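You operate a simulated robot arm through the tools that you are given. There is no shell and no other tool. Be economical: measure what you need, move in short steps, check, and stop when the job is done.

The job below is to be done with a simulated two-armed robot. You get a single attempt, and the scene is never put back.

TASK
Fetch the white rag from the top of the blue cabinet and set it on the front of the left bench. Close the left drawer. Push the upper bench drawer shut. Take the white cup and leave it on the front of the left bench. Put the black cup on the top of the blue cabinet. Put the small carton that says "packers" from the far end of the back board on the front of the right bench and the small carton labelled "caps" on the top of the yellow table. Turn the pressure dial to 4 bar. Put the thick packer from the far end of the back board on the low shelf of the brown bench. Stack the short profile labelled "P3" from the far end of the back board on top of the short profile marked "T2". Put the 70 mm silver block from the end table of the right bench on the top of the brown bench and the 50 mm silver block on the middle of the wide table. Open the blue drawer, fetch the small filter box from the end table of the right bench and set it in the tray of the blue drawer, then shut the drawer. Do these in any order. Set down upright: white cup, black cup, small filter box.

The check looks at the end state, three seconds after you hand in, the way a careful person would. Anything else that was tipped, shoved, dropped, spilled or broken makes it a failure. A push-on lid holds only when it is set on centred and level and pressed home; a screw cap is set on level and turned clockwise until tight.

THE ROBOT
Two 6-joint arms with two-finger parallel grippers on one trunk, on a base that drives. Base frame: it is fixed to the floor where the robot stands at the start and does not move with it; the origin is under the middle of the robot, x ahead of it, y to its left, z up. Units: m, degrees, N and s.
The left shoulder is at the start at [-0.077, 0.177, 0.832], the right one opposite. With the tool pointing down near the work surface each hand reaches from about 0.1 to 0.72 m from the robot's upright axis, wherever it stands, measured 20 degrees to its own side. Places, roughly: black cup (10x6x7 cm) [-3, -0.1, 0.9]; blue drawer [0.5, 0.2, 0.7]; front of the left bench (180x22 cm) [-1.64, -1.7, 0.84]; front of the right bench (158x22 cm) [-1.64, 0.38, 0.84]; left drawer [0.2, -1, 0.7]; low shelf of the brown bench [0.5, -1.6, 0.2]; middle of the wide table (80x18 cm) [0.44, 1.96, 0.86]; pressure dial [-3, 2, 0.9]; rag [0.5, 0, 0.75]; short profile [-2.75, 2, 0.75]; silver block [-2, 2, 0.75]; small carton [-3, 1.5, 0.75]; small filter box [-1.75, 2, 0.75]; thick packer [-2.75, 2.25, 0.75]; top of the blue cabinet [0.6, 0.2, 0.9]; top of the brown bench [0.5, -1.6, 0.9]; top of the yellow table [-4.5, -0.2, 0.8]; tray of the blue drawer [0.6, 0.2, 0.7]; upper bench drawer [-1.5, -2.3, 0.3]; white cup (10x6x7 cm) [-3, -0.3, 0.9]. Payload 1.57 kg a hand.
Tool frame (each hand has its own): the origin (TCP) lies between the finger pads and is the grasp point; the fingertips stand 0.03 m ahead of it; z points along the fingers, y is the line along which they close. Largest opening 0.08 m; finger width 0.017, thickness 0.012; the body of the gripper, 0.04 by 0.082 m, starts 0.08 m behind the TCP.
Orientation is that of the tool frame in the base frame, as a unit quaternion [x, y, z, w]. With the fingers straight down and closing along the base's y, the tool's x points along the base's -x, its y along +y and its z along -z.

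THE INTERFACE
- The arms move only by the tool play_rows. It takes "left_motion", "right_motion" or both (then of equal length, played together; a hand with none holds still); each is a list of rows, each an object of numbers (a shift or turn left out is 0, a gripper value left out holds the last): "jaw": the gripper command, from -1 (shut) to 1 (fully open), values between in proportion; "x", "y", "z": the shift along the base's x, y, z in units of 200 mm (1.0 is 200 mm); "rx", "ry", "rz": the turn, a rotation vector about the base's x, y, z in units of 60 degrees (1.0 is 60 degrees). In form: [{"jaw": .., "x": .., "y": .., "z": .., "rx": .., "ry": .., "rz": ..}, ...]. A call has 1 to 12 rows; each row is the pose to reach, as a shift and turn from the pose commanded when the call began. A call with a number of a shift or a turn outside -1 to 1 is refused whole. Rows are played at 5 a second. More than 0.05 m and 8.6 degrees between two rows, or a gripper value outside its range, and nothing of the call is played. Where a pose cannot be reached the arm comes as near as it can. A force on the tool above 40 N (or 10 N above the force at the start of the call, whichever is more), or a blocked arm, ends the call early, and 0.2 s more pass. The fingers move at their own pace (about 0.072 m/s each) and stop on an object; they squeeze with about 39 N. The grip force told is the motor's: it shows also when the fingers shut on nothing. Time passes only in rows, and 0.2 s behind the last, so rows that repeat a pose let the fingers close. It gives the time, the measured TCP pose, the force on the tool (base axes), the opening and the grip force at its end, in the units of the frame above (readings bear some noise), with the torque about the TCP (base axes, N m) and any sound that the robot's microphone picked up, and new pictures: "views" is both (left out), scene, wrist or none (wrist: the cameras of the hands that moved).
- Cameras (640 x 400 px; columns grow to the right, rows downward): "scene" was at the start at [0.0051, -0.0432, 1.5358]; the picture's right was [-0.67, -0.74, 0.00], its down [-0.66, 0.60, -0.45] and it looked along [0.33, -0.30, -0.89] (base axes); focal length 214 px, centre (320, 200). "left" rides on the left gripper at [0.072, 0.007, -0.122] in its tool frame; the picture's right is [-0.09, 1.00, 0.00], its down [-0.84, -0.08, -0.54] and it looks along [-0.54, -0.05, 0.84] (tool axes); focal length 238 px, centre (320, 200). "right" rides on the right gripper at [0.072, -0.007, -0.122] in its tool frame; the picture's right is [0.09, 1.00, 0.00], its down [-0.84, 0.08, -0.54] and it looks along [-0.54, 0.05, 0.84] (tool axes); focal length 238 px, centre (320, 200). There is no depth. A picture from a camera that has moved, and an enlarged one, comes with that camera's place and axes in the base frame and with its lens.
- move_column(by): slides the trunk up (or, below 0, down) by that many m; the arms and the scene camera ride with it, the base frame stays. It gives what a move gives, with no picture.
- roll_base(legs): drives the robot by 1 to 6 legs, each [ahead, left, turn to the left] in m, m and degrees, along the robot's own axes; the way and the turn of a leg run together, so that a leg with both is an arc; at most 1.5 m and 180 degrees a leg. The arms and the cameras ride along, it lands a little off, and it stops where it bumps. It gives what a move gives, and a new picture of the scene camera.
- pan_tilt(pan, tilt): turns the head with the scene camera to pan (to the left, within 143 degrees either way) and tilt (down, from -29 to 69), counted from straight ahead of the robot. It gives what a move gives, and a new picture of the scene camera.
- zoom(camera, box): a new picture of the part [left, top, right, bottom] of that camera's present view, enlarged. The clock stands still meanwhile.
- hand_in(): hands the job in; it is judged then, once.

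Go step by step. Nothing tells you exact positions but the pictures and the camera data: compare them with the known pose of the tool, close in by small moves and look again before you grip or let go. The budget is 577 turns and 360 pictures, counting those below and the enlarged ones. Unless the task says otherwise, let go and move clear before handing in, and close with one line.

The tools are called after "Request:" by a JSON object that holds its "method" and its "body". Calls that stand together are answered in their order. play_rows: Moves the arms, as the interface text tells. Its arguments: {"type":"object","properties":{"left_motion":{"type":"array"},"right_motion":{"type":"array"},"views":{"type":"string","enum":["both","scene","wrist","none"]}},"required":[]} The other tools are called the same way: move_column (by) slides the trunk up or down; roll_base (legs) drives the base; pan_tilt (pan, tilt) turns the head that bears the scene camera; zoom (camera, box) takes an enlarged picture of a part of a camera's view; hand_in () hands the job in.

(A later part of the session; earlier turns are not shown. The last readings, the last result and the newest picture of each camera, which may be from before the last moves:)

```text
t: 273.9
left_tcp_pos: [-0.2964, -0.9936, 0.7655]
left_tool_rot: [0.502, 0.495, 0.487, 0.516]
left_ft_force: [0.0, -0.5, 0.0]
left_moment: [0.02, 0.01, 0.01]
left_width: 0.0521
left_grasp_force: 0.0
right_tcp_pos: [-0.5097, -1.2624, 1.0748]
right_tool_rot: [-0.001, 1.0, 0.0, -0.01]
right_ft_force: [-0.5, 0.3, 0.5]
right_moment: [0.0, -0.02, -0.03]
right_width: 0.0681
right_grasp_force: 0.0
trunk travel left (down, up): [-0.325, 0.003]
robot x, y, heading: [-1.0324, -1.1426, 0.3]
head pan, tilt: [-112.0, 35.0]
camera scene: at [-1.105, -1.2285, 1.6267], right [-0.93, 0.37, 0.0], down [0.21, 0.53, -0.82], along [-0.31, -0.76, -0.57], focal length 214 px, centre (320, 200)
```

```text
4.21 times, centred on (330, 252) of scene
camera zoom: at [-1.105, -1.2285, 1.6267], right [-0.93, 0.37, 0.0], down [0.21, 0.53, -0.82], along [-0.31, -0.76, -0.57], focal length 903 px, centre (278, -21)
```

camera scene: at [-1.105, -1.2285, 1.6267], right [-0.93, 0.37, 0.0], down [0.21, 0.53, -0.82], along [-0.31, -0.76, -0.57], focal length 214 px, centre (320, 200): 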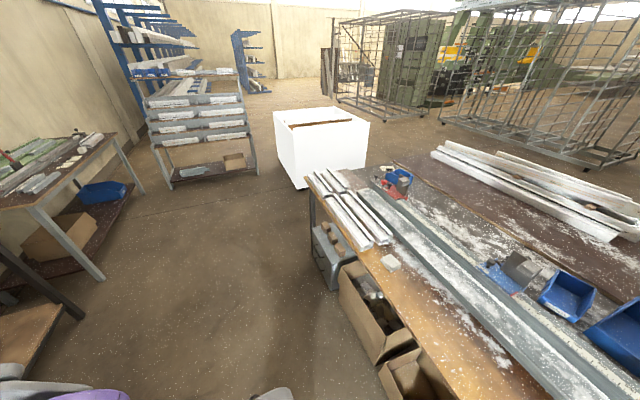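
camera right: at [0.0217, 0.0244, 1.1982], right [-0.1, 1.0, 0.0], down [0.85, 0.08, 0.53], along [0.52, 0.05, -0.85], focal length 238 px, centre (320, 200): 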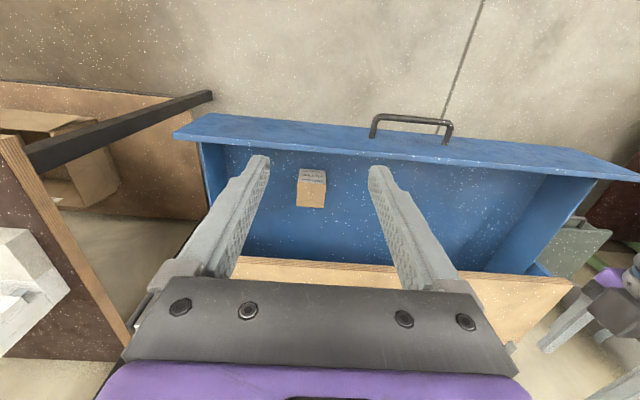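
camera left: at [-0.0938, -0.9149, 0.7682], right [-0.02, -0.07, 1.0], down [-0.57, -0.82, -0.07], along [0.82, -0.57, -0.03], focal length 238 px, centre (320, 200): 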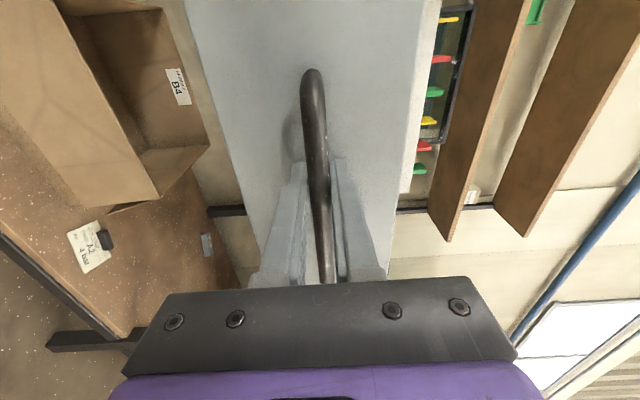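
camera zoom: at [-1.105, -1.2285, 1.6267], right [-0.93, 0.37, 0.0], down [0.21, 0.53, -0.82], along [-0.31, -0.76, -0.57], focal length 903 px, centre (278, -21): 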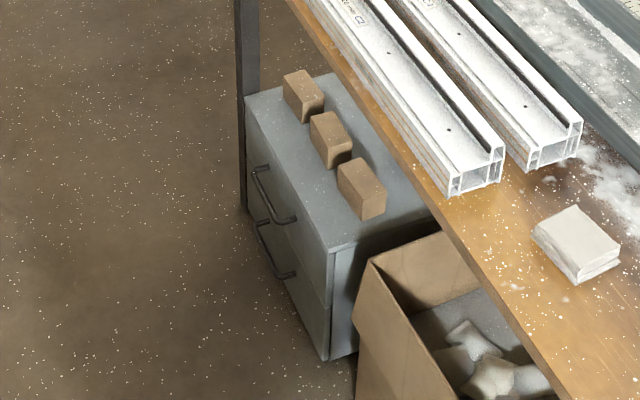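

Bench drawer is shut too, and the rag sits on the strip. Restore the left hand to pointing down.

Request:
{"method": "play_rows", "body": {"left_motion": [{"z": 0.2}, {"z": 0.4}, {"z": 0.6}, {"z": 0.8}, {"z": 1.0}], "views": "none"}}

Request:
{"method": "play_rows", "body": {"left_motion": [{"rx": -0.14}, {"rx": -0.28}, {"rx": -0.42}, {"rx": -0.56}, {"rx": -0.7}, {"rx": -0.84}, {"rx": -0.98, "z": 0.2}], "views": "none"}}

Request:
{"method": "play_rows", "body": {"left_motion": [{"rx": -0.13}, {"rx": -0.26}, {"rx": -0.39}, {"rx": -0.5}], "views": "none"}}

Request:
{"method": "play_rows", "body": {"left_motion": [{"ry": 0.14}, {"ry": 0.28}, {"ry": 0.42, "x": -0.1}, {"ry": 0.56, "x": -0.2}, {"ry": 0.7, "x": -0.35}, {"ry": 0.84, "x": -0.5, "z": 0.1}, {"ry": 0.98, "x": -0.65, "z": 0.2}], "views": "none"}}

Request:
{"method": "play_rows", "body": {"left_motion": [{"ry": 0.13, "x": -0.1}, {"ry": 0.26, "x": -0.2}, {"ry": 0.39, "x": -0.35}, {"ry": 0.5, "x": -0.5}, {"ry": 0.5, "x": -0.7}], "views": "none"}}

```text
t: 275.1
left_tcp_pos: [-0.298, -0.9923, 0.965]
left_tool_rot: [0.501, 0.494, 0.488, 0.516]
left_ft_force: [-0.5, 0.1, -0.4]
left_moment: [0.03, 0.0, -0.02]
left_width: 0.0519
left_grasp_force: 0.0
right_tcp_pos: [-0.5098, -1.263, 1.0763]
right_tool_rot: [-0.001, 1.0, 0.0, -0.01]
right_ft_force: [0.4, 0.5, -0.2]
right_moment: [0.01, 0.01, 0.01]
right_width: 0.0682
right_grasp_force: 0.0
trunk travel left (down, up): [-0.325, 0.003]
robot x, y, heading: [-1.0304, -1.1466, 0.1]
head pan, tilt: [-112.0, 35.0]
```

```text
t: 276.7
left_tcp_pos: [-0.2981, -0.9941, 1.0056]
left_tool_rot: [0.182, 0.669, 0.182, 0.697]
left_ft_force: [0.1, 0.4, -0.2]
left_moment: [-0.02, 0.02, -0.01]
left_width: 0.052
left_grasp_force: 0.1
right_tcp_pos: [-0.5105, -1.2621, 1.0763]
right_tool_rot: [-0.001, 1.0, 0.0, -0.01]
right_ft_force: [-0.2, -0.6, -0.2]
right_moment: [-0.03, 0.0, 0.0]
right_width: 0.068
right_grasp_force: 0.0
trunk travel left (down, up): [-0.325, 0.003]
robot x, y, heading: [-1.031, -1.1464, 0.0]
head pan, tilt: [-112.0, 35.0]
```

```text
t: 277.7
left_tcp_pos: [-0.2981, -0.9938, 1.0052]
left_tool_rot: [-0.004, 0.693, 0.002, 0.721]
left_ft_force: [-0.2, -0.7, 0.3]
left_moment: [0.04, -0.01, 0.01]
left_width: 0.0521
left_grasp_force: 0.1
right_tcp_pos: [-0.5103, -1.2625, 1.0749]
right_tool_rot: [-0.001, 1.0, 0.001, -0.01]
right_ft_force: [0.0, -0.2, 0.2]
right_moment: [-0.04, 0.02, 0.0]
right_width: 0.068
right_grasp_force: 0.1
trunk travel left (down, up): [-0.325, 0.003]
robot x, y, heading: [-1.0257, -1.1472, 0.2]
head pan, tilt: [-112.0, 35.0]
```

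```text
t: 279.3
left_tcp_pos: [-0.4288, -0.9859, 1.0452]
left_tool_rot: [0.036, 0.95, 0.093, 0.295]
left_ft_force: [-0.9, 0.6, 0.4]
left_moment: [-0.03, -0.01, 0.01]
left_width: 0.052
left_grasp_force: 0.2
left hand out of reach, approached as far as the arm can: row 1, 2, 3, 4, 5, 6, 7
right_tcp_pos: [-0.511, -1.2612, 1.0763]
right_tool_rot: [-0.001, 1.0, 0.0, -0.01]
right_ft_force: [-0.8, 0.4, -0.1]
right_moment: [-0.04, -0.02, -0.03]
right_width: 0.0679
right_grasp_force: 0.1
trunk travel left (down, up): [-0.325, 0.003]
robot x, y, heading: [-1.0306, -1.1472, -0.1]
head pan, tilt: [-112.0, 35.0]
```

```text
t: 280.5
left_tcp_pos: [-0.5738, -1.0108, 1.0464]
left_tool_rot: [0.056, 0.989, 0.126, 0.048]
left_ft_force: [0.9, 0.7, 0.2]
left_moment: [-0.02, -0.06, 0.02]
left_width: 0.0522
left_grasp_force: 0.1
left hand out of reach, approached as far as the arm can: row 1, 2, 3, 4, 5
right_tcp_pos: [-0.5114, -1.2627, 1.0763]
right_tool_rot: [-0.001, 1.0, -0.001, -0.011]
right_ft_force: [-1.5, -0.4, 0.0]
right_moment: [-0.03, 0.01, -0.03]
right_width: 0.0683
right_grasp_force: 0.0
trunk travel left (down, up): [-0.325, 0.003]
robot x, y, heading: [-1.0274, -1.1434, -0.1]
head pan, tilt: [-112.0, 35.0]
```

Correct the small leftover tilt of the left hand.

Request:
{"method": "play_rows", "body": {"left_motion": [{"rx": -0.12, "ry": 0.046, "rz": 0.053}, {"rx": -0.24, "ry": 0.092, "rz": 0.107}, {"rx": -0.24, "ry": 0.092, "rz": 0.107, "z": 0.1}, {"rx": -0.24, "ry": 0.092, "rz": 0.107, "z": 0.25}], "views": "none"}}

Request:
{"method": "pan_tilt", "body": {"pan": 0, "tilt": 25}}

```text
t: 281.5
left_tcp_pos: [-0.568, -0.9925, 1.0754]
left_tool_rot: [0.034, 0.99, 0.13, 0.03]
left_ft_force: [-0.5, -0.1, 0.4]
left_moment: [0.03, 0.03, -0.01]
left_width: 0.052
left_grasp_force: 0.0
left hand out of reach, approached as far as the arm can: row 1, 2, 3, 4
right_tcp_pos: [-0.5086, -1.2628, 1.0759]
right_tool_rot: [0.0, 1.0, 0.0, -0.01]
right_ft_force: [0.1, 0.3, -0.2]
right_moment: [0.02, 0.03, 0.0]
right_width: 0.0682
right_grasp_force: 0.0
trunk travel left (down, up): [-0.325, 0.003]
robot x, y, heading: [-1.0311, -1.1465, 0.0]
head pan, tilt: [-112.0, 35.0]
```

```text
t: 283.4
left_tcp_pos: [-0.5689, -0.9939, 1.0764]
left_tool_rot: [0.035, 0.99, 0.13, 0.031]
left_ft_force: [0.4, -0.4, 0.3]
left_moment: [-0.01, 0.03, -0.03]
left_width: 0.0519
left_grasp_force: 0.1
right_tcp_pos: [-0.5094, -1.262, 1.0757]
right_tool_rot: [0.0, 1.0, 0.0, -0.011]
right_ft_force: [0.0, 0.7, -0.2]
right_moment: [0.02, -0.03, 0.02]
right_width: 0.0677
right_grasp_force: 0.0
trunk travel left (down, up): [-0.325, 0.003]
robot x, y, heading: [-1.0268, -1.1456, -0.1]
head pan, tilt: [0.0, 25.0]
camera scene: at [-0.9799, -1.1469, 1.6425], right [0.0, -1.0, 0.0], down [-0.42, 0.0, -0.91], along [0.91, 0.0, -0.42], focal length 214 px, centre (320, 200)
```

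scene: 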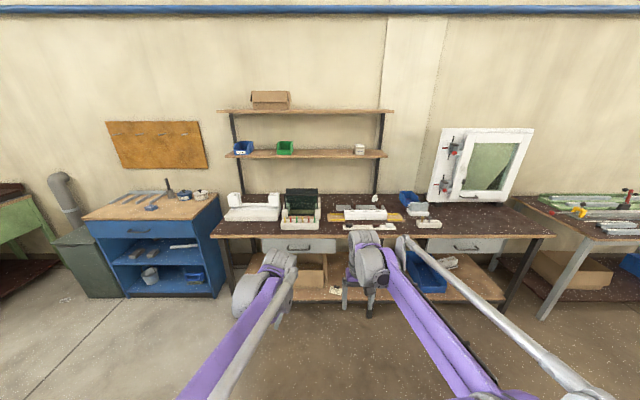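

The left wrist is stuck near a joint limit; try correcting while moving the hand outward/forward.

Request:
{"method": "play_rows", "body": {"left_motion": [{"x": 0.15, "y": 0.15}, {"x": 0.3, "y": 0.3}, {"x": 0.45, "y": 0.4, "rx": -0.08, "ry": 0.02, "rz": 0.02}, {"x": 0.5, "y": 0.5, "rx": -0.16, "ry": 0.04, "rz": 0.04}, {"x": 0.5, "y": 0.5, "rx": -0.248, "ry": 0.06, "rz": 0.067}], "views": "none"}}

```text
t: 284.6
left_tcp_pos: [-0.4713, -0.9554, 1.0756]
left_tool_rot: [-0.015, 0.99, 0.136, 0.016]
left_ft_force: [0.4, -0.4, -0.6]
left_moment: [0.0, -0.01, 0.0]
left_width: 0.0517
left_grasp_force: 0.0
left hand out of reach, approached as far as the arm can: row 1, 2, 3, 4, 5
right_tcp_pos: [-0.51, -1.2623, 1.0746]
right_tool_rot: [-0.001, 1.0, -0.001, -0.011]
right_ft_force: [-0.1, 0.7, -0.2]
right_moment: [-0.01, 0.02, 0.01]
right_width: 0.068
right_grasp_force: 0.0
trunk travel left (down, up): [-0.325, 0.003]
robot x, y, heading: [-1.0296, -1.1464, -0.2]
head pan, tilt: [0.0, 25.0]
```

Request:
{"method": "play_rows", "body": {"left_motion": [{"rz": -0.12}, {"rz": -0.24}, {"rz": -0.36}, {"rz": -0.48}], "views": "none"}}

```text
t: 285.6
left_tcp_pos: [-0.5027, -1.0823, 1.0784]
left_tool_rot: [0.113, 0.981, 0.151, 0.051]
left_ft_force: [-0.3, -0.9, 1.2]
left_moment: [0.1, -0.06, -0.01]
left_width: 0.0522
left_grasp_force: 0.1
left hand out of reach, approached as far as the arm can: row 1, 2, 3, 4
right_tcp_pos: [-0.5109, -1.2655, 1.0759]
right_tool_rot: [-0.001, 1.0, 0.002, -0.009]
right_ft_force: [-0.2, -2.1, 0.3]
right_moment: [0.08, -0.02, -0.03]
right_width: 0.0679
right_grasp_force: 0.1
trunk travel left (down, up): [-0.325, 0.003]
robot x, y, heading: [-1.0295, -1.1415, -0.3]
head pan, tilt: [0.0, 25.0]
```

Request:
{"method": "play_rows", "body": {"left_motion": [{"rz": 0.12, "y": 0.1}, {"rz": 0.24, "y": 0.2}, {"rz": 0.36, "y": 0.3}, {"rz": 0.48, "y": 0.4}, {"rz": 0.6, "y": 0.5}, {"rz": 0.72, "y": 0.6}, {"rz": 0.84, "y": 0.6}], "views": "scene"}}

```text
t: 287.2
left_tcp_pos: [-0.5029, -0.96, 1.0774]
left_tool_rot: [-0.317, 0.935, 0.159, -0.017]
left_ft_force: [-0.2, 0.3, 0.6]
left_moment: [0.0, -0.02, 0.0]
left_width: 0.0518
left_grasp_force: 0.1
right_tcp_pos: [-0.5094, -1.2632, 1.0752]
right_tool_rot: [-0.001, 1.0, -0.001, -0.01]
right_ft_force: [0.1, -0.6, 0.2]
right_moment: [-0.01, 0.0, -0.01]
right_width: 0.0682
right_grasp_force: 0.0
trunk travel left (down, up): [-0.325, 0.003]
robot x, y, heading: [-1.0301, -1.1466, -0.1]
head pan, tilt: [0.0, 25.0]
camera scene: at [-0.9796, -1.1473, 1.6425], right [0.0, -1.0, 0.0], down [-0.42, 0.0, -0.91], along [0.91, 0.0, -0.42], focal length 214 px, centre (320, 200)
```

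scene: 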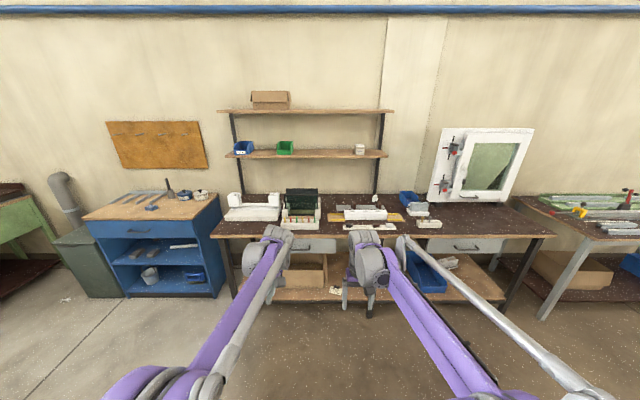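

Yawing positive frees it. Now remove the tilt at this yaw.

Request:
{"method": "play_rows", "body": {"left_motion": [{"rx": -0.09, "ry": -0.043}, {"rx": -0.18, "ry": -0.086}, {"rx": -0.277, "ry": -0.128}, {"rx": -0.277, "ry": -0.128}], "views": "none"}}

```text
t: 288.2
left_tcp_pos: [-0.5027, -0.9591, 1.0778]
left_tool_rot: [-0.313, 0.939, 0.136, 0.031]
left_ft_force: [0.4, 1.2, 0.1]
left_moment: [-0.01, 0.0, -0.01]
left_width: 0.0521
left_grasp_force: 0.0
left hand out of reach, approached as far as the arm can: row 1, 2, 3, 4
right_tcp_pos: [-0.508, -1.2617, 1.0759]
right_tool_rot: [-0.001, 1.0, 0.0, -0.01]
right_ft_force: [-0.1, 1.0, -0.2]
right_moment: [0.0, 0.02, 0.02]
right_width: 0.0679
right_grasp_force: 0.0
trunk travel left (down, up): [-0.325, 0.003]
robot x, y, heading: [-1.0297, -1.1446, -0.1]
head pan, tilt: [0.0, 25.0]
```

Joint limit in this wrist branch. I'll retrace: go back to horizontal at the pose that worked, then come down along the original path.

Request:
{"method": "play_rows", "body": {"left_motion": [{"ry": -0.13}, {"ry": -0.26}, {"ry": -0.39}, {"ry": -0.52}, {"ry": -0.65}, {"ry": -0.78}, {"ry": -0.91, "x": 0.1}], "views": "none"}}

```text
t: 289.8
left_tcp_pos: [-0.4809, -0.9603, 1.0772]
left_tool_rot: [-0.341, 0.82, -0.024, 0.459]
left_ft_force: [0.8, -0.2, -0.1]
left_moment: [0.02, -0.03, -0.02]
left_width: 0.052
left_grasp_force: 0.0
right_tcp_pos: [-0.508, -1.2618, 1.0746]
right_tool_rot: [0.0, 1.0, 0.0, -0.012]
right_ft_force: [-0.3, -0.9, -0.2]
right_moment: [-0.02, -0.02, 0.03]
right_width: 0.0682
right_grasp_force: 0.0
trunk travel left (down, up): [-0.325, 0.003]
robot x, y, heading: [-1.0302, -1.1486, 0.0]
head pan, tilt: [0.0, 25.0]
```

Request:
{"method": "play_rows", "body": {"left_motion": [{"rx": 0.074, "rz": -0.111}, {"rx": 0.147, "rz": -0.222}, {"rx": 0.22, "rz": -0.333}, {"rx": 0.294, "rz": -0.444}, {"rx": 0.368, "rz": -0.556, "ry": -0.008}, {"rx": 0.368, "rz": -0.556, "ry": -0.008}], "views": "none"}}

```text
t: 291.2
left_tcp_pos: [-0.4842, -0.9899, 1.0768]
left_tool_rot: [-0.037, 0.87, 0.01, 0.492]
left_ft_force: [-0.1, 0.0, 0.1]
left_moment: [0.0, -0.03, 0.0]
left_width: 0.052
left_grasp_force: 0.1
left hand out of reach, approached as far as the arm can: row 4, 5, 6
right_tcp_pos: [-0.5096, -1.2626, 1.0743]
right_tool_rot: [0.0, 1.0, -0.001, -0.01]
right_ft_force: [-0.4, 0.5, 1.0]
right_moment: [-0.02, 0.04, 0.0]
right_width: 0.068
right_grasp_force: 0.1
trunk travel left (down, up): [-0.325, 0.003]
robot x, y, heading: [-1.0291, -1.1417, 0.0]
head pan, tilt: [0.0, 25.0]
```

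Request:
{"method": "play_rows", "body": {"left_motion": [{"x": 0.12, "y": 0.1}, {"x": 0.25, "y": 0.2, "rx": 0.02, "rz": -0.04}, {"x": 0.25, "y": 0.2, "rx": 0.02, "rz": -0.04}], "views": "none"}}

Request:
{"method": "play_rows", "body": {"left_motion": [{"ry": 0.13, "x": -0.05}, {"ry": 0.26, "x": -0.1}, {"ry": 0.39, "x": -0.15}, {"ry": 0.52, "x": -0.2}, {"ry": 0.65, "x": -0.25}, {"ry": 0.78, "x": -0.3}, {"ry": 0.91, "x": -0.3}, {"ry": 0.98, "x": -0.3}], "views": "none"}}

```text
t: 292.0
left_tcp_pos: [-0.446, -0.9973, 1.078]
left_tool_rot: [-0.018, 0.869, 0.017, 0.494]
left_ft_force: [-0.5, 1.1, 0.5]
left_moment: [0.0, -0.03, 0.02]
left_width: 0.052
left_grasp_force: 0.1
left hand out of reach, approached as far as the arm can: row 1, 2, 3
right_tcp_pos: [-0.5094, -1.2618, 1.0746]
right_tool_rot: [-0.002, 1.0, -0.001, -0.011]
right_ft_force: [0.4, 0.7, 0.2]
right_moment: [0.02, -0.01, 0.03]
right_width: 0.068
right_grasp_force: 0.0
trunk travel left (down, up): [-0.325, 0.003]
robot x, y, heading: [-1.0303, -1.1437, -0.1]
head pan, tilt: [0.0, 25.0]
```

```text
t: 293.8
left_tcp_pos: [-0.5049, -0.9774, 1.0771]
left_tool_rot: [0.01, 0.991, 0.134, 0.024]
left_ft_force: [0.6, -0.4, -0.3]
left_moment: [0.0, 0.0, 0.02]
left_width: 0.0519
left_grasp_force: 0.1
left hand out of reach, approached as far as the arm can: row 1, 2, 3, 4, 5, 6, 7, 8
right_tcp_pos: [-0.5097, -1.2625, 1.0752]
right_tool_rot: [-0.001, 1.0, 0.0, -0.01]
right_ft_force: [-1.1, 0.4, 0.6]
right_moment: [0.01, 0.06, 0.0]
right_width: 0.0678
right_grasp_force: 0.0
trunk travel left (down, up): [-0.325, 0.003]
robot x, y, heading: [-1.0268, -1.1417, 0.0]
head pan, tilt: [0.0, 25.0]
```

Request:
{"method": "pan_tilt", "body": {"pan": 15, "tilt": 69}}

```text
t: 294.9
left_tcp_pos: [-0.5053, -0.9771, 1.0767]
left_tool_rot: [0.01, 0.991, 0.133, 0.026]
left_ft_force: [-0.1, 0.6, 0.2]
left_moment: [0.01, -0.01, -0.01]
left_width: 0.0519
left_grasp_force: 0.0
right_tcp_pos: [-0.509, -1.2619, 1.0749]
right_tool_rot: [-0.001, 1.0, 0.0, -0.011]
right_ft_force: [0.4, 0.2, -0.7]
right_moment: [0.02, 0.02, -0.01]
right_width: 0.0682
right_grasp_force: 0.0
trunk travel left (down, up): [-0.325, 0.003]
robot x, y, heading: [-1.029, -1.1426, -0.0]
head pan, tilt: [15.0, 68.8]
camera scene: at [-1.018, -1.1324, 1.5831], right [0.26, -0.97, 0.0], down [-0.9, -0.24, -0.36], along [0.35, 0.09, -0.93], focal length 214 px, centre (320, 200)
```

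scene: 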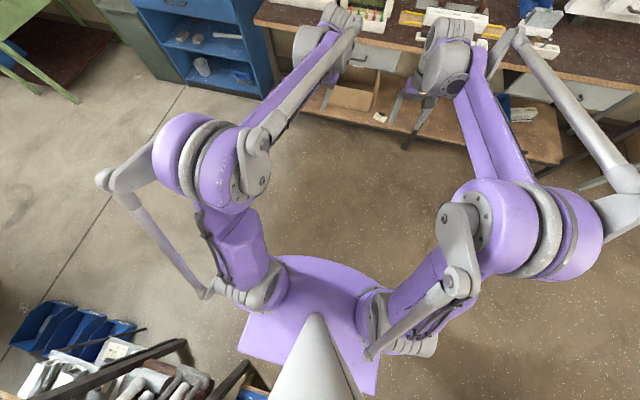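

Test a larger positive yaw in this branch: rotate the left hand by ~+90° and then level it.

Request:
{"method": "play_rows", "body": {"left_motion": [{"rz": 0.13}, {"rz": 0.26}, {"rz": 0.39}, {"rz": 0.52}, {"rz": 0.65}, {"rz": 0.78}, {"rz": 0.91}], "views": "none"}}

Request:
{"method": "play_rows", "body": {"left_motion": [{"rz": 0.13}, {"rz": 0.26}, {"rz": 0.39}, {"rz": 0.52}, {"rz": 0.65}], "views": "none"}}

```text
t: 296.5
left_tcp_pos: [-0.5033, -0.9666, 1.077]
left_tool_rot: [-0.439, 0.882, 0.17, -0.014]
left_ft_force: [0.1, 0.5, 1.0]
left_moment: [0.01, -0.03, 0.01]
left_width: 0.052
left_grasp_force: 0.1
left hand out of reach, approached as far as the arm can: row 5, 6, 7
right_tcp_pos: [-0.5083, -1.2623, 1.0752]
right_tool_rot: [-0.001, 1.0, -0.001, -0.01]
right_ft_force: [0.2, 0.2, -0.4]
right_moment: [0.01, 0.03, -0.03]
right_width: 0.0679
right_grasp_force: 0.0
trunk travel left (down, up): [-0.325, 0.003]
robot x, y, heading: [-1.0286, -1.1436, 0.0]
head pan, tilt: [15.0, 68.8]
```

```text
t: 297.7
left_tcp_pos: [-0.5013, -0.9323, 1.0779]
left_tool_rot: [0.693, -0.688, -0.213, 0.01]
left_ft_force: [-0.1, 0.4, 0.3]
left_moment: [-0.03, 0.02, -0.02]
left_width: 0.052
left_grasp_force: 0.1
left hand out of reach, approached as far as the arm can: row 1, 2, 3, 4, 5
right_tcp_pos: [-0.5094, -1.2622, 1.0757]
right_tool_rot: [-0.002, 1.0, 0.0, -0.011]
right_ft_force: [0.3, 0.1, -0.1]
right_moment: [-0.05, 0.0, -0.01]
right_width: 0.0681
right_grasp_force: 0.0
trunk travel left (down, up): [-0.325, 0.003]
robot x, y, heading: [-1.0273, -1.1476, -0.1]
head pan, tilt: [15.0, 68.8]
```

The tilt limit is a forearm-roll limit (wrist flipped). I'll unflip: point forward-down, swirl around the forearm axis to up, then pitch down through straight.

Request:
{"method": "play_rows", "body": {"left_motion": [{"rz": -0.13}, {"rz": -0.26}, {"rz": -0.39}, {"rz": -0.52}, {"rz": -0.65}, {"rz": -0.78}, {"rz": -0.91}], "views": "none"}}

Request:
{"method": "play_rows", "body": {"left_motion": [{"rz": -0.13}, {"rz": -0.26}, {"rz": -0.39}, {"rz": -0.52}], "views": "none"}}

Request:
{"method": "play_rows", "body": {"left_motion": [{"ry": -0.13}, {"ry": -0.26}, {"ry": -0.39}, {"ry": -0.52}, {"ry": -0.65}, {"ry": -0.78}], "views": "none"}}

Request:
{"method": "play_rows", "body": {"left_motion": [{"rx": 0.13}, {"rx": 0.26}, {"rx": 0.39}, {"rx": 0.52}, {"rx": 0.65}, {"rx": 0.78}, {"rx": 0.91}], "views": "none"}}

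Request:
{"method": "play_rows", "body": {"left_motion": [{"rx": 0.13}, {"rx": 0.26}, {"rx": 0.39}, {"rx": 0.52}, {"rx": 0.65}, {"rx": 0.78}, {"rx": 0.91}], "views": "none"}}

```text
t: 299.3
left_tcp_pos: [-0.5011, -0.933, 1.0769]
left_tool_rot: [-0.299, 0.93, 0.195, 0.089]
left_ft_force: [-0.4, -0.3, 0.1]
left_moment: [0.03, -0.02, -0.01]
left_width: 0.0519
left_grasp_force: 0.1
right_tcp_pos: [-0.511, -1.2628, 1.0751]
right_tool_rot: [-0.001, 1.0, 0.0, -0.01]
right_ft_force: [-0.5, 0.1, 0.1]
right_moment: [-0.04, -0.04, -0.02]
right_width: 0.0681
right_grasp_force: 0.0
trunk travel left (down, up): [-0.325, 0.003]
robot x, y, heading: [-1.0299, -1.1454, 0.1]
head pan, tilt: [15.0, 68.8]
```

```text
t: 300.3
left_tcp_pos: [-0.5007, -0.9315, 1.0777]
left_tool_rot: [-0.038, 0.976, 0.164, 0.137]
left_ft_force: [0.0, -0.1, -0.7]
left_moment: [-0.04, -0.02, -0.03]
left_width: 0.0518
left_grasp_force: 0.0
right_tcp_pos: [-0.5095, -1.2615, 1.0753]
right_tool_rot: [0.0, 1.0, -0.001, -0.01]
right_ft_force: [0.1, 0.3, 0.7]
right_moment: [-0.01, -0.01, 0.04]
right_width: 0.068
right_grasp_force: 0.0
trunk travel left (down, up): [-0.325, 0.003]
robot x, y, heading: [-1.0268, -1.1486, 0.1]
head pan, tilt: [15.0, 68.8]
```

```text
t: 301.7
left_tcp_pos: [-0.5016, -0.9319, 1.0781]
left_tool_rot: [-0.102, 0.841, 0.135, 0.514]
left_ft_force: [-0.8, -0.4, 0.4]
left_moment: [0.0, 0.0, 0.01]
left_width: 0.0521
left_grasp_force: 0.0
right_tcp_pos: [-0.5092, -1.2626, 1.0764]
right_tool_rot: [-0.001, 1.0, -0.001, -0.01]
right_ft_force: [0.8, -0.2, 0.1]
right_moment: [0.0, 0.0, -0.01]
right_width: 0.0681
right_grasp_force: 0.0
trunk travel left (down, up): [-0.325, 0.003]
robot x, y, heading: [-1.0288, -1.1444, -0.3]
head pan, tilt: [15.0, 68.8]
```

```text
t: 303.3
left_tcp_pos: [-0.5014, -0.9324, 1.0773]
left_tool_rot: [0.146, 0.685, 0.507, 0.502]
left_ft_force: [1.1, 0.0, 0.0]
left_moment: [-0.01, 0.02, -0.02]
left_width: 0.052
left_grasp_force: 0.0
right_tcp_pos: [-0.5097, -1.2614, 1.0753]
right_tool_rot: [-0.001, 1.0, -0.001, -0.01]
right_ft_force: [-0.4, -0.9, -0.3]
right_moment: [0.04, -0.03, -0.05]
right_width: 0.068
right_grasp_force: 0.2
trunk travel left (down, up): [-0.325, 0.003]
robot x, y, heading: [-1.0241, -1.1457, -0.0]
head pan, tilt: [15.0, 68.8]
```

```text
t: 304.9
left_tcp_pos: [-0.4939, -0.9324, 1.0876]
left_tool_rot: [0.361, 0.378, 0.764, 0.379]
left_ft_force: [-0.2, 0.4, -0.5]
left_moment: [0.0, -0.01, 0.01]
left_width: 0.052
left_grasp_force: 0.0
left hand out of reach, approached as far as the arm can: row 6, 7
right_tcp_pos: [-0.5093, -1.2617, 1.076]
right_tool_rot: [-0.001, 1.0, 0.0, -0.01]
right_ft_force: [0.2, 0.4, -0.1]
right_moment: [0.0, -0.06, -0.01]
right_width: 0.0679
right_grasp_force: 0.1
trunk travel left (down, up): [-0.325, 0.003]
robot x, y, heading: [-1.0304, -1.1467, 0.2]
head pan, tilt: [15.0, 68.8]
```

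Request:
{"method": "play_rows", "body": {"left_motion": [{"rz": -0.1, "z": -0.1}, {"rz": -0.2, "z": -0.2}, {"rz": -0.33, "z": -0.3}, {"rz": -0.4, "z": -0.3}], "views": "none"}}

```text
t: 305.9
left_tcp_pos: [-0.4578, -0.9266, 1.0608]
left_tool_rot: [0.432, 0.295, 0.668, 0.529]
left_ft_force: [-1.0, 0.0, 0.4]
left_moment: [0.01, 0.01, 0.0]
left_width: 0.052
left_grasp_force: 0.1
left hand out of reach, approached as far as the arm can: row 1, 2, 3, 4
right_tcp_pos: [-0.5091, -1.2627, 1.0751]
right_tool_rot: [-0.001, 1.0, -0.001, -0.01]
right_ft_force: [0.2, -0.1, 0.1]
right_moment: [0.0, 0.0, -0.03]
right_width: 0.0682
right_grasp_force: 0.0
trunk travel left (down, up): [-0.325, 0.003]
robot x, y, heading: [-1.0267, -1.1447, 0.1]
head pan, tilt: [15.0, 68.8]
```

Request:
{"method": "play_rows", "body": {"left_motion": [{"ry": 0.13}, {"ry": 0.26}, {"ry": 0.39}, {"ry": 0.52}, {"ry": 0.65}, {"ry": 0.78}, {"ry": 0.91}], "views": "none"}}

Request:
{"method": "play_rows", "body": {"left_motion": [{"ry": 0.13}, {"ry": 0.26}, {"ry": 0.39}, {"ry": 0.52}, {"ry": 0.65}, {"ry": 0.78}, {"ry": 0.91}], "views": "none"}}

```text
t: 307.5
left_tcp_pos: [-0.4574, -0.9259, 1.0629]
left_tool_rot: [0.69, 0.505, 0.395, 0.336]
left_ft_force: [0.3, 0.3, 0.1]
left_moment: [-0.02, 0.02, 0.02]
left_width: 0.0519
left_grasp_force: 0.0
right_tcp_pos: [-0.5098, -1.2628, 1.0742]
right_tool_rot: [-0.001, 1.0, 0.0, -0.011]
right_ft_force: [1.1, 0.1, 0.0]
right_moment: [0.03, 0.01, 0.03]
right_width: 0.0683
right_grasp_force: 0.1
trunk travel left (down, up): [-0.325, 0.003]
robot x, y, heading: [-1.0289, -1.146, 0.1]
head pan, tilt: [15.0, 68.8]
```

```text
t: 309.1
left_tcp_pos: [-0.4607, -0.9028, 1.0606]
left_tool_rot: [0.791, 0.594, 0.004, 0.144]
left_ft_force: [-0.3, 0.8, 0.2]
left_moment: [0.0, 0.02, -0.04]
left_width: 0.0521
left_grasp_force: 0.1
left hand out of reach, approached as far as the arm can: row 3, 4, 5, 6, 7
right_tcp_pos: [-0.5086, -1.2625, 1.0748]
right_tool_rot: [-0.001, 1.0, -0.001, -0.011]
right_ft_force: [-0.4, 0.5, -0.3]
right_moment: [-0.02, -0.02, 0.0]
right_width: 0.0681
right_grasp_force: 0.0
trunk travel left (down, up): [-0.325, 0.003]
robot x, y, heading: [-1.0292, -1.1433, 0.1]
head pan, tilt: [15.0, 68.8]
```

Request:
{"method": "play_rows", "body": {"left_motion": [{"rz": 0.13}, {"rz": 0.26}, {"rz": 0.39}, {"rz": 0.52}, {"rz": 0.65}, {"rz": 0.78}], "views": "none"}}

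```text
t: 310.5
left_tcp_pos: [-0.4724, -0.8656, 1.0629]
left_tool_rot: [0.495, 0.849, 0.014, 0.186]
left_ft_force: [-0.2, 0.7, -0.2]
left_moment: [0.01, 0.01, 0.02]
left_width: 0.052
left_grasp_force: 0.1
left hand out of reach, approached as far as the arm can: row 2, 3, 4, 5, 6
right_tcp_pos: [-0.5106, -1.2625, 1.0753]
right_tool_rot: [-0.001, 1.0, 0.0, -0.011]
right_ft_force: [-0.7, -0.3, 0.5]
right_moment: [0.01, 0.01, -0.02]
right_width: 0.0679
right_grasp_force: 0.0
trunk travel left (down, up): [-0.325, 0.003]
robot x, y, heading: [-1.0228, -1.1415, -0.0]
head pan, tilt: [15.0, 68.8]
```

Request:
{"method": "pan_tilt", "body": {"pan": 20, "tilt": 60}}

```text
t: 311.2
left_tcp_pos: [-0.4717, -0.8653, 1.0637]
left_tool_rot: [0.495, 0.849, 0.014, 0.186]
left_ft_force: [0.9, -0.3, -0.5]
left_moment: [0.01, 0.0, -0.03]
left_width: 0.0518
left_grasp_force: 0.0
right_tcp_pos: [-0.5088, -1.2637, 1.0752]
right_tool_rot: [-0.001, 1.0, 0.0, -0.009]
right_ft_force: [-0.7, 0.6, -0.3]
right_moment: [0.03, 0.0, 0.03]
right_width: 0.0682
right_grasp_force: 0.1
trunk travel left (down, up): [-0.325, 0.003]
robot x, y, heading: [-1.027, -1.1441, -0.1]
head pan, tilt: [20.0, 60.0]
camera scene: at [-1.0094, -1.1241, 1.5924], right [0.34, -0.94, 0.0], down [-0.81, -0.3, -0.5], along [0.47, 0.17, -0.87], focal length 214 px, centre (320, 200)
```

scene: 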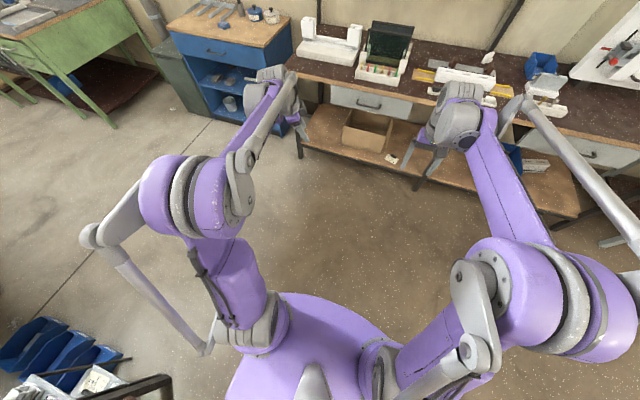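

Try retracting the left hand well inside its reach, where the solver has freedom, before levelling it.

Request:
{"method": "play_rows", "body": {"left_motion": [{"x": -0.15}, {"x": -0.3}, {"x": -0.45, "z": -0.1}, {"x": -0.6, "z": -0.2}, {"x": -0.75, "z": -0.3}], "views": "none"}}

```text
t: 312.4
left_tcp_pos: [-0.6217, -0.8658, 1.002]
left_tool_rot: [0.495, 0.849, 0.014, 0.185]
left_ft_force: [-1.0, -0.4, 0.9]
left_moment: [0.0, -0.03, -0.01]
left_width: 0.052
left_grasp_force: 0.0
right_tcp_pos: [-0.5101, -1.2627, 1.0766]
right_tool_rot: [-0.001, 1.0, 0.0, -0.011]
right_ft_force: [0.5, -0.5, 0.4]
right_moment: [0.01, 0.0, 0.0]
right_width: 0.068
right_grasp_force: 0.0
trunk travel left (down, up): [-0.325, 0.003]
robot x, y, heading: [-1.0302, -1.1479, 0.1]
head pan, tilt: [20.0, 60.0]
```

Request:
{"method": "play_rows", "body": {"left_motion": [{"rx": 0.052, "ry": 0.106}, {"rx": 0.104, "ry": 0.212}, {"rx": 0.155, "ry": 0.319}, {"rx": 0.155, "ry": 0.319}], "views": "none"}}

```text
t: 313.4
left_tcp_pos: [-0.6289, -0.8485, 1.0039]
left_tool_rot: [0.5, 0.857, -0.072, 0.104]
left_ft_force: [-0.7, -0.1, -0.4]
left_moment: [0.01, 0.02, 0.01]
left_width: 0.0518
left_grasp_force: 0.1
left hand out of reach, approached as far as the arm can: row 1, 2, 3, 4
right_tcp_pos: [-0.5096, -1.2623, 1.0759]
right_tool_rot: [-0.002, 1.0, 0.0, -0.01]
right_ft_force: [-0.6, 0.7, -0.7]
right_moment: [0.0, -0.01, 0.0]
right_width: 0.0681
right_grasp_force: 0.1
trunk travel left (down, up): [-0.325, 0.003]
robot x, y, heading: [-1.0272, -1.1451, 0.0]
head pan, tilt: [20.0, 60.0]
```

The wrist roll is at its other limit. I'll pitch up through the forearm line from here, then swirl outward back to down.

Request:
{"method": "play_rows", "body": {"left_motion": [{"ry": -0.13}, {"ry": -0.26}, {"ry": -0.39}, {"ry": -0.52}, {"ry": -0.65}, {"ry": -0.78}, {"ry": -0.91}], "views": "none"}}

Request:
{"method": "play_rows", "body": {"left_motion": [{"ry": -0.13}, {"ry": -0.26}, {"ry": -0.39}, {"ry": -0.52}, {"ry": -0.65}, {"ry": -0.78}, {"ry": -0.91}], "views": "none"}}

```text
t: 315.0
left_tcp_pos: [-0.6275, -0.8468, 1.0039]
left_tool_rot: [0.476, 0.714, 0.167, 0.485]
left_ft_force: [0.1, -0.8, 0.0]
left_moment: [0.0, 0.0, -0.01]
left_width: 0.0522
left_grasp_force: 0.1
right_tcp_pos: [-0.5099, -1.2609, 1.075]
right_tool_rot: [-0.001, 1.0, -0.001, -0.011]
right_ft_force: [-0.8, -0.2, 0.8]
right_moment: [-0.03, 0.02, 0.0]
right_width: 0.068
right_grasp_force: 0.0
trunk travel left (down, up): [-0.325, 0.003]
robot x, y, heading: [-1.0295, -1.1459, 0.1]
head pan, tilt: [20.0, 60.0]
```

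```text
t: 316.6
left_tcp_pos: [-0.575, -0.8092, 1.1025]
left_tool_rot: [0.347, 0.413, 0.367, 0.758]
left_ft_force: [0.6, 0.9, 0.4]
left_moment: [0.0, -0.01, 0.01]
left_width: 0.0519
left_grasp_force: 0.0
left hand out of reach, approached as far as the arm can: row 3, 4, 5, 6, 7
right_tcp_pos: [-0.5072, -1.2611, 1.0758]
right_tool_rot: [-0.001, 1.0, -0.002, -0.011]
right_ft_force: [0.3, 0.6, 0.0]
right_moment: [-0.03, 0.04, 0.0]
right_width: 0.0679
right_grasp_force: 0.1
trunk travel left (down, up): [-0.325, 0.003]
robot x, y, heading: [-1.0305, -1.1458, -0.3]
head pan, tilt: [20.0, 60.0]
```

Request:
{"method": "play_rows", "body": {"left_motion": [{"rx": -0.13}, {"rx": -0.26}, {"rx": -0.39}, {"rx": -0.52}, {"rx": -0.65}, {"rx": -0.78}, {"rx": -0.91}], "views": "none"}}

Request:
{"method": "play_rows", "body": {"left_motion": [{"rx": -0.13}, {"rx": -0.26}, {"rx": -0.39}, {"rx": -0.52}, {"rx": -0.65}, {"rx": -0.78}, {"rx": -0.91}], "views": "none"}}

```text
t: 318.2
left_tcp_pos: [-0.5656, -0.8068, 1.1232]
left_tool_rot: [-0.04, 0.535, 0.135, 0.833]
left_ft_force: [0.1, 0.9, 0.9]
left_moment: [0.0, -0.01, 0.02]
left_width: 0.0518
left_grasp_force: 0.1
left hand out of reach, approached as far as the arm can: row 1, 2, 3, 4, 5, 6, 7
right_tcp_pos: [-0.5098, -1.2625, 1.0745]
right_tool_rot: [-0.001, 1.0, 0.0, -0.01]
right_ft_force: [-0.7, -0.1, 0.0]
right_moment: [-0.02, 0.01, 0.01]
right_width: 0.0682
right_grasp_force: 0.0
trunk travel left (down, up): [-0.325, 0.003]
robot x, y, heading: [-1.0266, -1.148, 0.2]
head pan, tilt: [20.0, 60.0]
```

```text
t: 319.8
left_tcp_pos: [-0.5657, -0.8071, 1.1234]
left_tool_rot: [-0.418, 0.537, -0.124, 0.722]
left_ft_force: [-0.3, -0.5, 0.5]
left_moment: [-0.01, 0.01, 0.0]
left_width: 0.052
left_grasp_force: 0.0
right_tcp_pos: [-0.51, -1.2628, 1.0756]
right_tool_rot: [-0.001, 1.0, 0.0, -0.01]
right_ft_force: [-0.2, 0.7, 0.2]
right_moment: [-0.02, -0.01, 0.02]
right_width: 0.068
right_grasp_force: 0.1
trunk travel left (down, up): [-0.325, 0.003]
robot x, y, heading: [-1.0264, -1.1463, -0.3]
head pan, tilt: [20.0, 60.0]
```

Request:
{"method": "play_rows", "body": {"left_motion": [{"rx": -0.13}, {"rx": -0.26}, {"rx": -0.39}, {"rx": -0.52}, {"rx": -0.65}, {"rx": -0.78}, {"rx": -0.91}], "views": "none"}}

Request:
{"method": "play_rows", "body": {"left_motion": [{"rx": -0.13}, {"rx": -0.26}, {"rx": -0.39}], "views": "none"}}

```text
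t: 321.4
left_tcp_pos: [-0.5613, -0.8134, 1.123]
left_tool_rot: [0.703, -0.419, 0.354, -0.453]
left_ft_force: [-0.4, -0.7, 0.3]
left_moment: [0.01, 0.05, -0.01]
left_width: 0.052
left_grasp_force: 0.1
left hand out of reach, approached as far as the arm can: row 7
right_tcp_pos: [-0.509, -1.2625, 1.0749]
right_tool_rot: [0.0, 1.0, 0.0, -0.011]
right_ft_force: [0.5, -0.5, -0.4]
right_moment: [-0.03, -0.01, -0.02]
right_width: 0.068
right_grasp_force: 0.1
trunk travel left (down, up): [-0.325, 0.003]
robot x, y, heading: [-1.026, -1.1448, 0.2]
head pan, tilt: [20.0, 60.0]
```

```text
t: 322.2
left_tcp_pos: [-0.5518, -0.8863, 1.121]
left_tool_rot: [0.782, -0.327, 0.427, -0.316]
left_ft_force: [-0.7, 0.2, 0.5]
left_moment: [0.02, 0.06, 0.0]
left_width: 0.0522
left_grasp_force: 0.2
left hand out of reach, approached as far as the arm can: row 1, 2, 3
right_tcp_pos: [-0.5094, -1.2624, 1.0754]
right_tool_rot: [0.0, 1.0, 0.0, -0.011]
right_ft_force: [-0.3, 0.7, 0.1]
right_moment: [0.01, -0.01, 0.03]
right_width: 0.0683
right_grasp_force: 0.0
trunk travel left (down, up): [-0.325, 0.003]
robot x, y, heading: [-1.0274, -1.1446, -0.1]
head pan, tilt: [20.0, 60.0]
```

Request:
{"method": "play_rows", "body": {"left_motion": [{"rx": 0.11, "ry": 0.027, "rz": -0.055}, {"rx": 0.22, "ry": 0.053, "rz": -0.11}, {"rx": 0.33, "ry": 0.08, "rz": -0.165}, {"rx": 0.44, "ry": 0.107, "rz": -0.22}, {"rx": 0.55, "ry": 0.133, "rz": -0.275}, {"rx": 0.66, "ry": 0.16, "rz": -0.33}], "views": "none"}}

Request:
{"method": "play_rows", "body": {"left_motion": [{"rx": 0.11, "ry": 0.027, "rz": -0.055}, {"rx": 0.22, "ry": 0.053, "rz": -0.11}, {"rx": 0.33, "ry": 0.08, "rz": -0.165}, {"rx": 0.44, "ry": 0.107, "rz": -0.22}, {"rx": 0.55, "ry": 0.133, "rz": -0.275}, {"rx": 0.66, "ry": 0.16, "rz": -0.33}], "views": "none"}}

```text
t: 323.6
left_tcp_pos: [-0.5492, -0.9008, 1.1219]
left_tool_rot: [-0.598, 0.613, -0.269, 0.44]
left_ft_force: [0.5, -0.6, 0.7]
left_moment: [-0.01, 0.0, 0.02]
left_width: 0.0519
left_grasp_force: 0.1
left hand out of reach, approached as far as the arm can: row 1, 2, 3, 4, 5, 6
right_tcp_pos: [-0.5089, -1.2626, 1.0759]
right_tool_rot: [0.0, 1.0, 0.0, -0.011]
right_ft_force: [-0.2, 0.2, -0.5]
right_moment: [-0.02, 0.03, -0.01]
right_width: 0.068
right_grasp_force: 0.2
trunk travel left (down, up): [-0.325, 0.003]
robot x, y, heading: [-1.0274, -1.1449, 0.0]
head pan, tilt: [20.0, 60.0]
```

```text
t: 325.0
left_tcp_pos: [-0.549, -0.9018, 1.1211]
left_tool_rot: [-0.321, 0.796, -0.069, 0.509]
left_ft_force: [-0.6, 0.5, -0.4]
left_moment: [-0.01, -0.02, -0.05]
left_width: 0.052
left_grasp_force: 0.1
right_tcp_pos: [-0.5098, -1.2619, 1.0753]
right_tool_rot: [-0.001, 1.0, 0.0, -0.01]
right_ft_force: [-0.5, -0.4, -0.1]
right_moment: [-0.01, 0.02, 0.01]
right_width: 0.068
right_grasp_force: 0.0
trunk travel left (down, up): [-0.325, 0.003]
robot x, y, heading: [-1.0287, -1.1437, 0.2]
head pan, tilt: [20.0, 60.0]
```

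Request:
{"method": "play_rows", "body": {"left_motion": [{"rx": 0.086, "ry": 0.017, "rz": -0.095}, {"rx": 0.172, "ry": 0.034, "rz": -0.19}, {"rx": 0.258, "ry": 0.05, "rz": -0.285}, {"rx": 0.343, "ry": 0.067, "rz": -0.38}, {"rx": 0.429, "ry": 0.084, "rz": -0.475}], "views": "none"}}

Request:
{"method": "play_rows", "body": {"left_motion": [{"ry": 0.13}, {"ry": 0.26}, {"ry": 0.39}, {"ry": 0.52}, {"ry": 0.65}, {"ry": 0.78}, {"ry": 0.91}, {"ry": 1.0}], "views": "none"}}

```text
t: 326.2
left_tcp_pos: [-0.5485, -0.9469, 1.1215]
left_tool_rot: [0.004, 0.86, 0.066, 0.506]
left_ft_force: [0.2, 0.0, 0.4]
left_moment: [-0.01, 0.01, -0.05]
left_width: 0.052
left_grasp_force: 0.0
left hand out of reach, approached as far as the arm can: row 1, 2, 3, 4, 5
right_tcp_pos: [-0.5091, -1.2624, 1.0762]
right_tool_rot: [-0.002, 1.0, 0.0, -0.011]
right_ft_force: [0.9, -0.9, 0.0]
right_moment: [0.0, -0.04, -0.01]
right_width: 0.0679
right_grasp_force: 0.1
trunk travel left (down, up): [-0.325, 0.003]
robot x, y, heading: [-1.03, -1.1462, -0.0]
head pan, tilt: [20.0, 60.0]
```

```text
t: 328.0
left_tcp_pos: [-0.5524, -0.9897, 1.122]
left_tool_rot: [0.028, 0.991, 0.132, 0.02]
left_ft_force: [0.1, -0.4, -0.4]
left_moment: [0.0, -0.02, 0.0]
left_width: 0.0519
left_grasp_force: 0.0
left hand out of reach, approached as far as the arm can: row 1, 2, 3, 4, 5, 6, 7, 8
right_tcp_pos: [-0.5078, -1.2633, 1.0751]
right_tool_rot: [-0.002, 1.0, 0.0, -0.011]
right_ft_force: [-0.4, -0.7, 0.5]
right_moment: [-0.01, 0.01, -0.04]
right_width: 0.0676
right_grasp_force: 0.2
trunk travel left (down, up): [-0.325, 0.003]
robot x, y, heading: [-1.027, -1.1412, -0.1]
head pan, tilt: [20.0, 60.0]
```

Retry the unflip with a deliberately over-limit lean so the wrist passes straight through its singular pose.

Request:
{"method": "play_rows", "body": {"left_motion": [{"rx": -0.133}, {"rx": -0.266}, {"rx": -0.4}, {"rx": -0.4, "ry": -0.132, "rz": -0.028}, {"rx": -0.398, "ry": -0.263, "rz": -0.057}, {"rx": -0.395, "ry": -0.393, "rz": -0.083}, {"rx": -0.39, "ry": -0.525, "rz": -0.112}, {"rx": -0.385, "ry": -0.658, "rz": -0.14}, {"rx": -0.377, "ry": -0.788, "rz": -0.168}, {"rx": -0.367, "ry": -0.918, "rz": -0.195}], "views": "none"}}

Request:
{"method": "play_rows", "body": {"left_motion": [{"rx": -0.133}, {"rx": -0.266}, {"rx": -0.4}, {"rx": -0.4, "ry": -0.132, "rz": -0.028}, {"rx": -0.398, "ry": -0.263, "rz": -0.057}, {"rx": -0.395, "ry": -0.393, "rz": -0.083}, {"rx": -0.39, "ry": -0.525, "rz": -0.112}, {"rx": -0.385, "ry": -0.658, "rz": -0.14}, {"rx": -0.377, "ry": -0.788, "rz": -0.168}, {"rx": -0.367, "ry": -0.918, "rz": -0.195}], "views": "none"}}

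```text
t: 330.2
left_tcp_pos: [-0.5618, -1.0321, 1.1235]
left_tool_rot: [0.098, 0.866, 0.034, 0.489]
left_ft_force: [-0.3, 0.2, -0.3]
left_moment: [-0.02, 0.03, -0.01]
left_width: 0.0518
left_grasp_force: 0.0
left hand out of reach, approached as far as the arm can: row 1, 2, 3, 4, 5, 6, 7, 8, 9, 10
right_tcp_pos: [-0.5085, -1.2634, 1.0749]
right_tool_rot: [0.0, 1.0, 0.0, -0.01]
right_ft_force: [-0.4, -0.6, -0.5]
right_moment: [-0.02, 0.01, -0.02]
right_width: 0.068
right_grasp_force: 0.0
trunk travel left (down, up): [-0.325, 0.003]
robot x, y, heading: [-1.0296, -1.1455, -0.2]
head pan, tilt: [20.0, 60.0]
```

```text
t: 332.4
left_tcp_pos: [-0.5571, -1.0326, 1.1305]
left_tool_rot: [0.066, 0.522, -0.132, 0.84]
left_ft_force: [0.6, 0.5, 0.4]
left_moment: [0.04, 0.04, -0.02]
left_width: 0.0519
left_grasp_force: 0.0
left hand out of reach, approached as far as the arm can: row 1, 2, 3, 4, 5, 6, 10
right_tcp_pos: [-0.5087, -1.262, 1.076]
right_tool_rot: [-0.001, 1.0, -0.002, -0.01]
right_ft_force: [-0.7, 0.5, 0.5]
right_moment: [-0.03, -0.02, -0.02]
right_width: 0.0679
right_grasp_force: 0.1
trunk travel left (down, up): [-0.325, 0.003]
robot x, y, heading: [-1.025, -1.145, -0.2]
head pan, tilt: [20.0, 60.0]
```

Request:
{"method": "play_rows", "body": {"left_motion": [{"rx": 0.13}, {"rx": 0.26}, {"rx": 0.39}, {"rx": 0.52}, {"rx": 0.65}, {"rx": 0.78}, {"rx": 0.91}], "views": "none"}}

Request:
{"method": "play_rows", "body": {"left_motion": [{"rx": 0.13}, {"rx": 0.26}, {"rx": 0.39}, {"rx": 0.52}, {"rx": 0.65}, {"rx": 0.78}, {"rx": 0.91}], "views": "none"}}

```text
t: 334.0
left_tcp_pos: [-0.5575, -1.0328, 1.13]
left_tool_rot: [0.444, 0.524, 0.123, 0.716]
left_ft_force: [0.2, -0.5, -0.4]
left_moment: [-0.04, -0.04, 0.04]
left_width: 0.052
left_grasp_force: 0.0
right_tcp_pos: [-0.5099, -1.2623, 1.076]
right_tool_rot: [-0.001, 1.0, 0.0, -0.011]
right_ft_force: [0.8, -0.2, 0.1]
right_moment: [-0.01, -0.01, 0.0]
right_width: 0.068
right_grasp_force: 0.1
trunk travel left (down, up): [-0.325, 0.003]
robot x, y, heading: [-1.0255, -1.1452, 0.1]
head pan, tilt: [20.0, 60.0]
```

```text
t: 335.6
left_tcp_pos: [-0.5575, -1.0316, 1.1307]
left_tool_rot: [0.723, 0.409, 0.35, 0.433]
left_ft_force: [0.2, -0.4, -0.6]
left_moment: [0.0, -0.02, 0.01]
left_width: 0.0521
left_grasp_force: 0.0
right_tcp_pos: [-0.5096, -1.2618, 1.0765]
right_tool_rot: [-0.001, 1.0, 0.0, -0.011]
right_ft_force: [0.1, -0.1, -0.3]
right_moment: [0.0, -0.01, 0.01]
right_width: 0.0679
right_grasp_force: 0.0
trunk travel left (down, up): [-0.325, 0.003]
robot x, y, heading: [-1.0281, -1.1457, 0.0]
head pan, tilt: [20.0, 60.0]
```

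No warnings now. Bring it to pointing down with yaw −60° in two halves.

Request:
{"method": "play_rows", "body": {"left_motion": [{"rx": -0.015, "ry": 0.097, "rz": 0.074}, {"rx": -0.03, "ry": 0.194, "rz": 0.148}, {"rx": -0.046, "ry": 0.29, "rz": 0.222}, {"rx": -0.061, "ry": 0.387, "rz": 0.297}, {"rx": -0.076, "ry": 0.484, "rz": 0.371}, {"rx": -0.0915, "ry": 0.581, "rz": 0.445}], "views": "none"}}

Request:
{"method": "play_rows", "body": {"left_motion": [{"rx": -0.015, "ry": 0.097, "rz": 0.074}, {"rx": -0.03, "ry": 0.194, "rz": 0.148}, {"rx": -0.046, "ry": 0.29, "rz": 0.222}, {"rx": -0.061, "ry": 0.387, "rz": 0.297}, {"rx": -0.076, "ry": 0.484, "rz": 0.371}, {"rx": -0.0915, "ry": 0.581, "rz": 0.445}], "views": "none"}}

```text
t: 337.0
left_tcp_pos: [-0.5572, -1.0336, 1.1309]
left_tool_rot: [0.659, 0.69, 0.188, 0.234]
left_ft_force: [-0.5, 0.4, 0.3]
left_moment: [0.01, 0.0, 0.02]
left_width: 0.0519
left_grasp_force: 0.1
right_tcp_pos: [-0.5085, -1.2629, 1.0753]
right_tool_rot: [-0.001, 1.0, 0.001, -0.011]
right_ft_force: [-0.2, 0.1, -0.1]
right_moment: [-0.01, -0.01, 0.03]
right_width: 0.0679
right_grasp_force: 0.1
trunk travel left (down, up): [-0.325, 0.003]
robot x, y, heading: [-1.0296, -1.1435, 0.3]
head pan, tilt: [20.0, 60.0]
```

```text
t: 338.4
left_tcp_pos: [-0.5571, -1.0334, 1.1312]
left_tool_rot: [0.498, 0.867, -0.001, -0.002]
left_ft_force: [-0.5, 0.1, 0.2]
left_moment: [0.0, 0.02, 0.0]
left_width: 0.0521
left_grasp_force: 0.0
right_tcp_pos: [-0.5086, -1.2624, 1.0755]
right_tool_rot: [-0.001, 1.0, -0.001, -0.011]
right_ft_force: [0.5, 0.5, -0.1]
right_moment: [0.02, 0.02, 0.05]
right_width: 0.0681
right_grasp_force: 0.0
trunk travel left (down, up): [-0.325, 0.003]
robot x, y, heading: [-1.0262, -1.1484, 0.2]
head pan, tilt: [20.0, 60.0]
```

Unflipped. Return the yaw to 0 and spread the hand out.

Request:
{"method": "play_rows", "body": {"left_motion": [{"rz": 0.13, "y": 0.1, "jaw": 1}, {"rz": 0.26, "y": 0.2}, {"rz": 0.39, "y": 0.3}, {"rz": 0.52, "y": 0.4}, {"rz": 0.65, "y": 0.5}, {"rz": 0.78, "y": 0.6}, {"rz": 0.91, "y": 0.6}, {"rz": 1.0, "y": 0.6}], "right_motion": [{"x": 0}, {"x": -0.1}, {"x": -0.25}, {"x": -0.4}, {"x": -0.5}, {"x": -0.6}, {"x": -0.7}, {"x": -0.8}], "views": "none"}}

Request:
{"method": "play_rows", "body": {"left_motion": [{"x": -0.2}, {"x": -0.4}, {"x": -0.6}], "views": "none"}}

```text
t: 340.2
left_tcp_pos: [-0.5589, -0.9128, 1.1296]
left_tool_rot: [-0.002, 1.0, 0.0, 0.001]
left_ft_force: [0.4, 0.7, 0.2]
left_moment: [0.01, -0.02, 0.03]
left_width: 0.08
left_grasp_force: 0.0
right_tcp_pos: [-0.6714, -1.2623, 1.075]
right_tool_rot: [-0.002, 1.0, -0.001, -0.011]
right_ft_force: [0.8, 0.1, 0.5]
right_moment: [0.02, -0.02, -0.04]
right_width: 0.0679
right_grasp_force: 0.0
trunk travel left (down, up): [-0.325, 0.003]
robot x, y, heading: [-1.0298, -1.1461, -0.0]
head pan, tilt: [20.0, 60.0]
```

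```text
t: 341.0
left_tcp_pos: [-0.6785, -0.9124, 1.1301]
left_tool_rot: [-0.001, 1.0, 0.0, 0.001]
left_ft_force: [0.2, 0.2, -0.1]
left_moment: [0.0, -0.02, 0.0]
left_width: 0.0799
left_grasp_force: 0.1
right_tcp_pos: [-0.6713, -1.2625, 1.0759]
right_tool_rot: [-0.001, 1.0, 0.001, -0.011]
right_ft_force: [-0.8, 0.0, 0.5]
right_moment: [0.0, -0.03, -0.02]
right_width: 0.0678
right_grasp_force: 0.1
trunk travel left (down, up): [-0.325, 0.003]
robot x, y, heading: [-1.0261, -1.146, -0.2]
head pan, tilt: [20.0, 60.0]
```

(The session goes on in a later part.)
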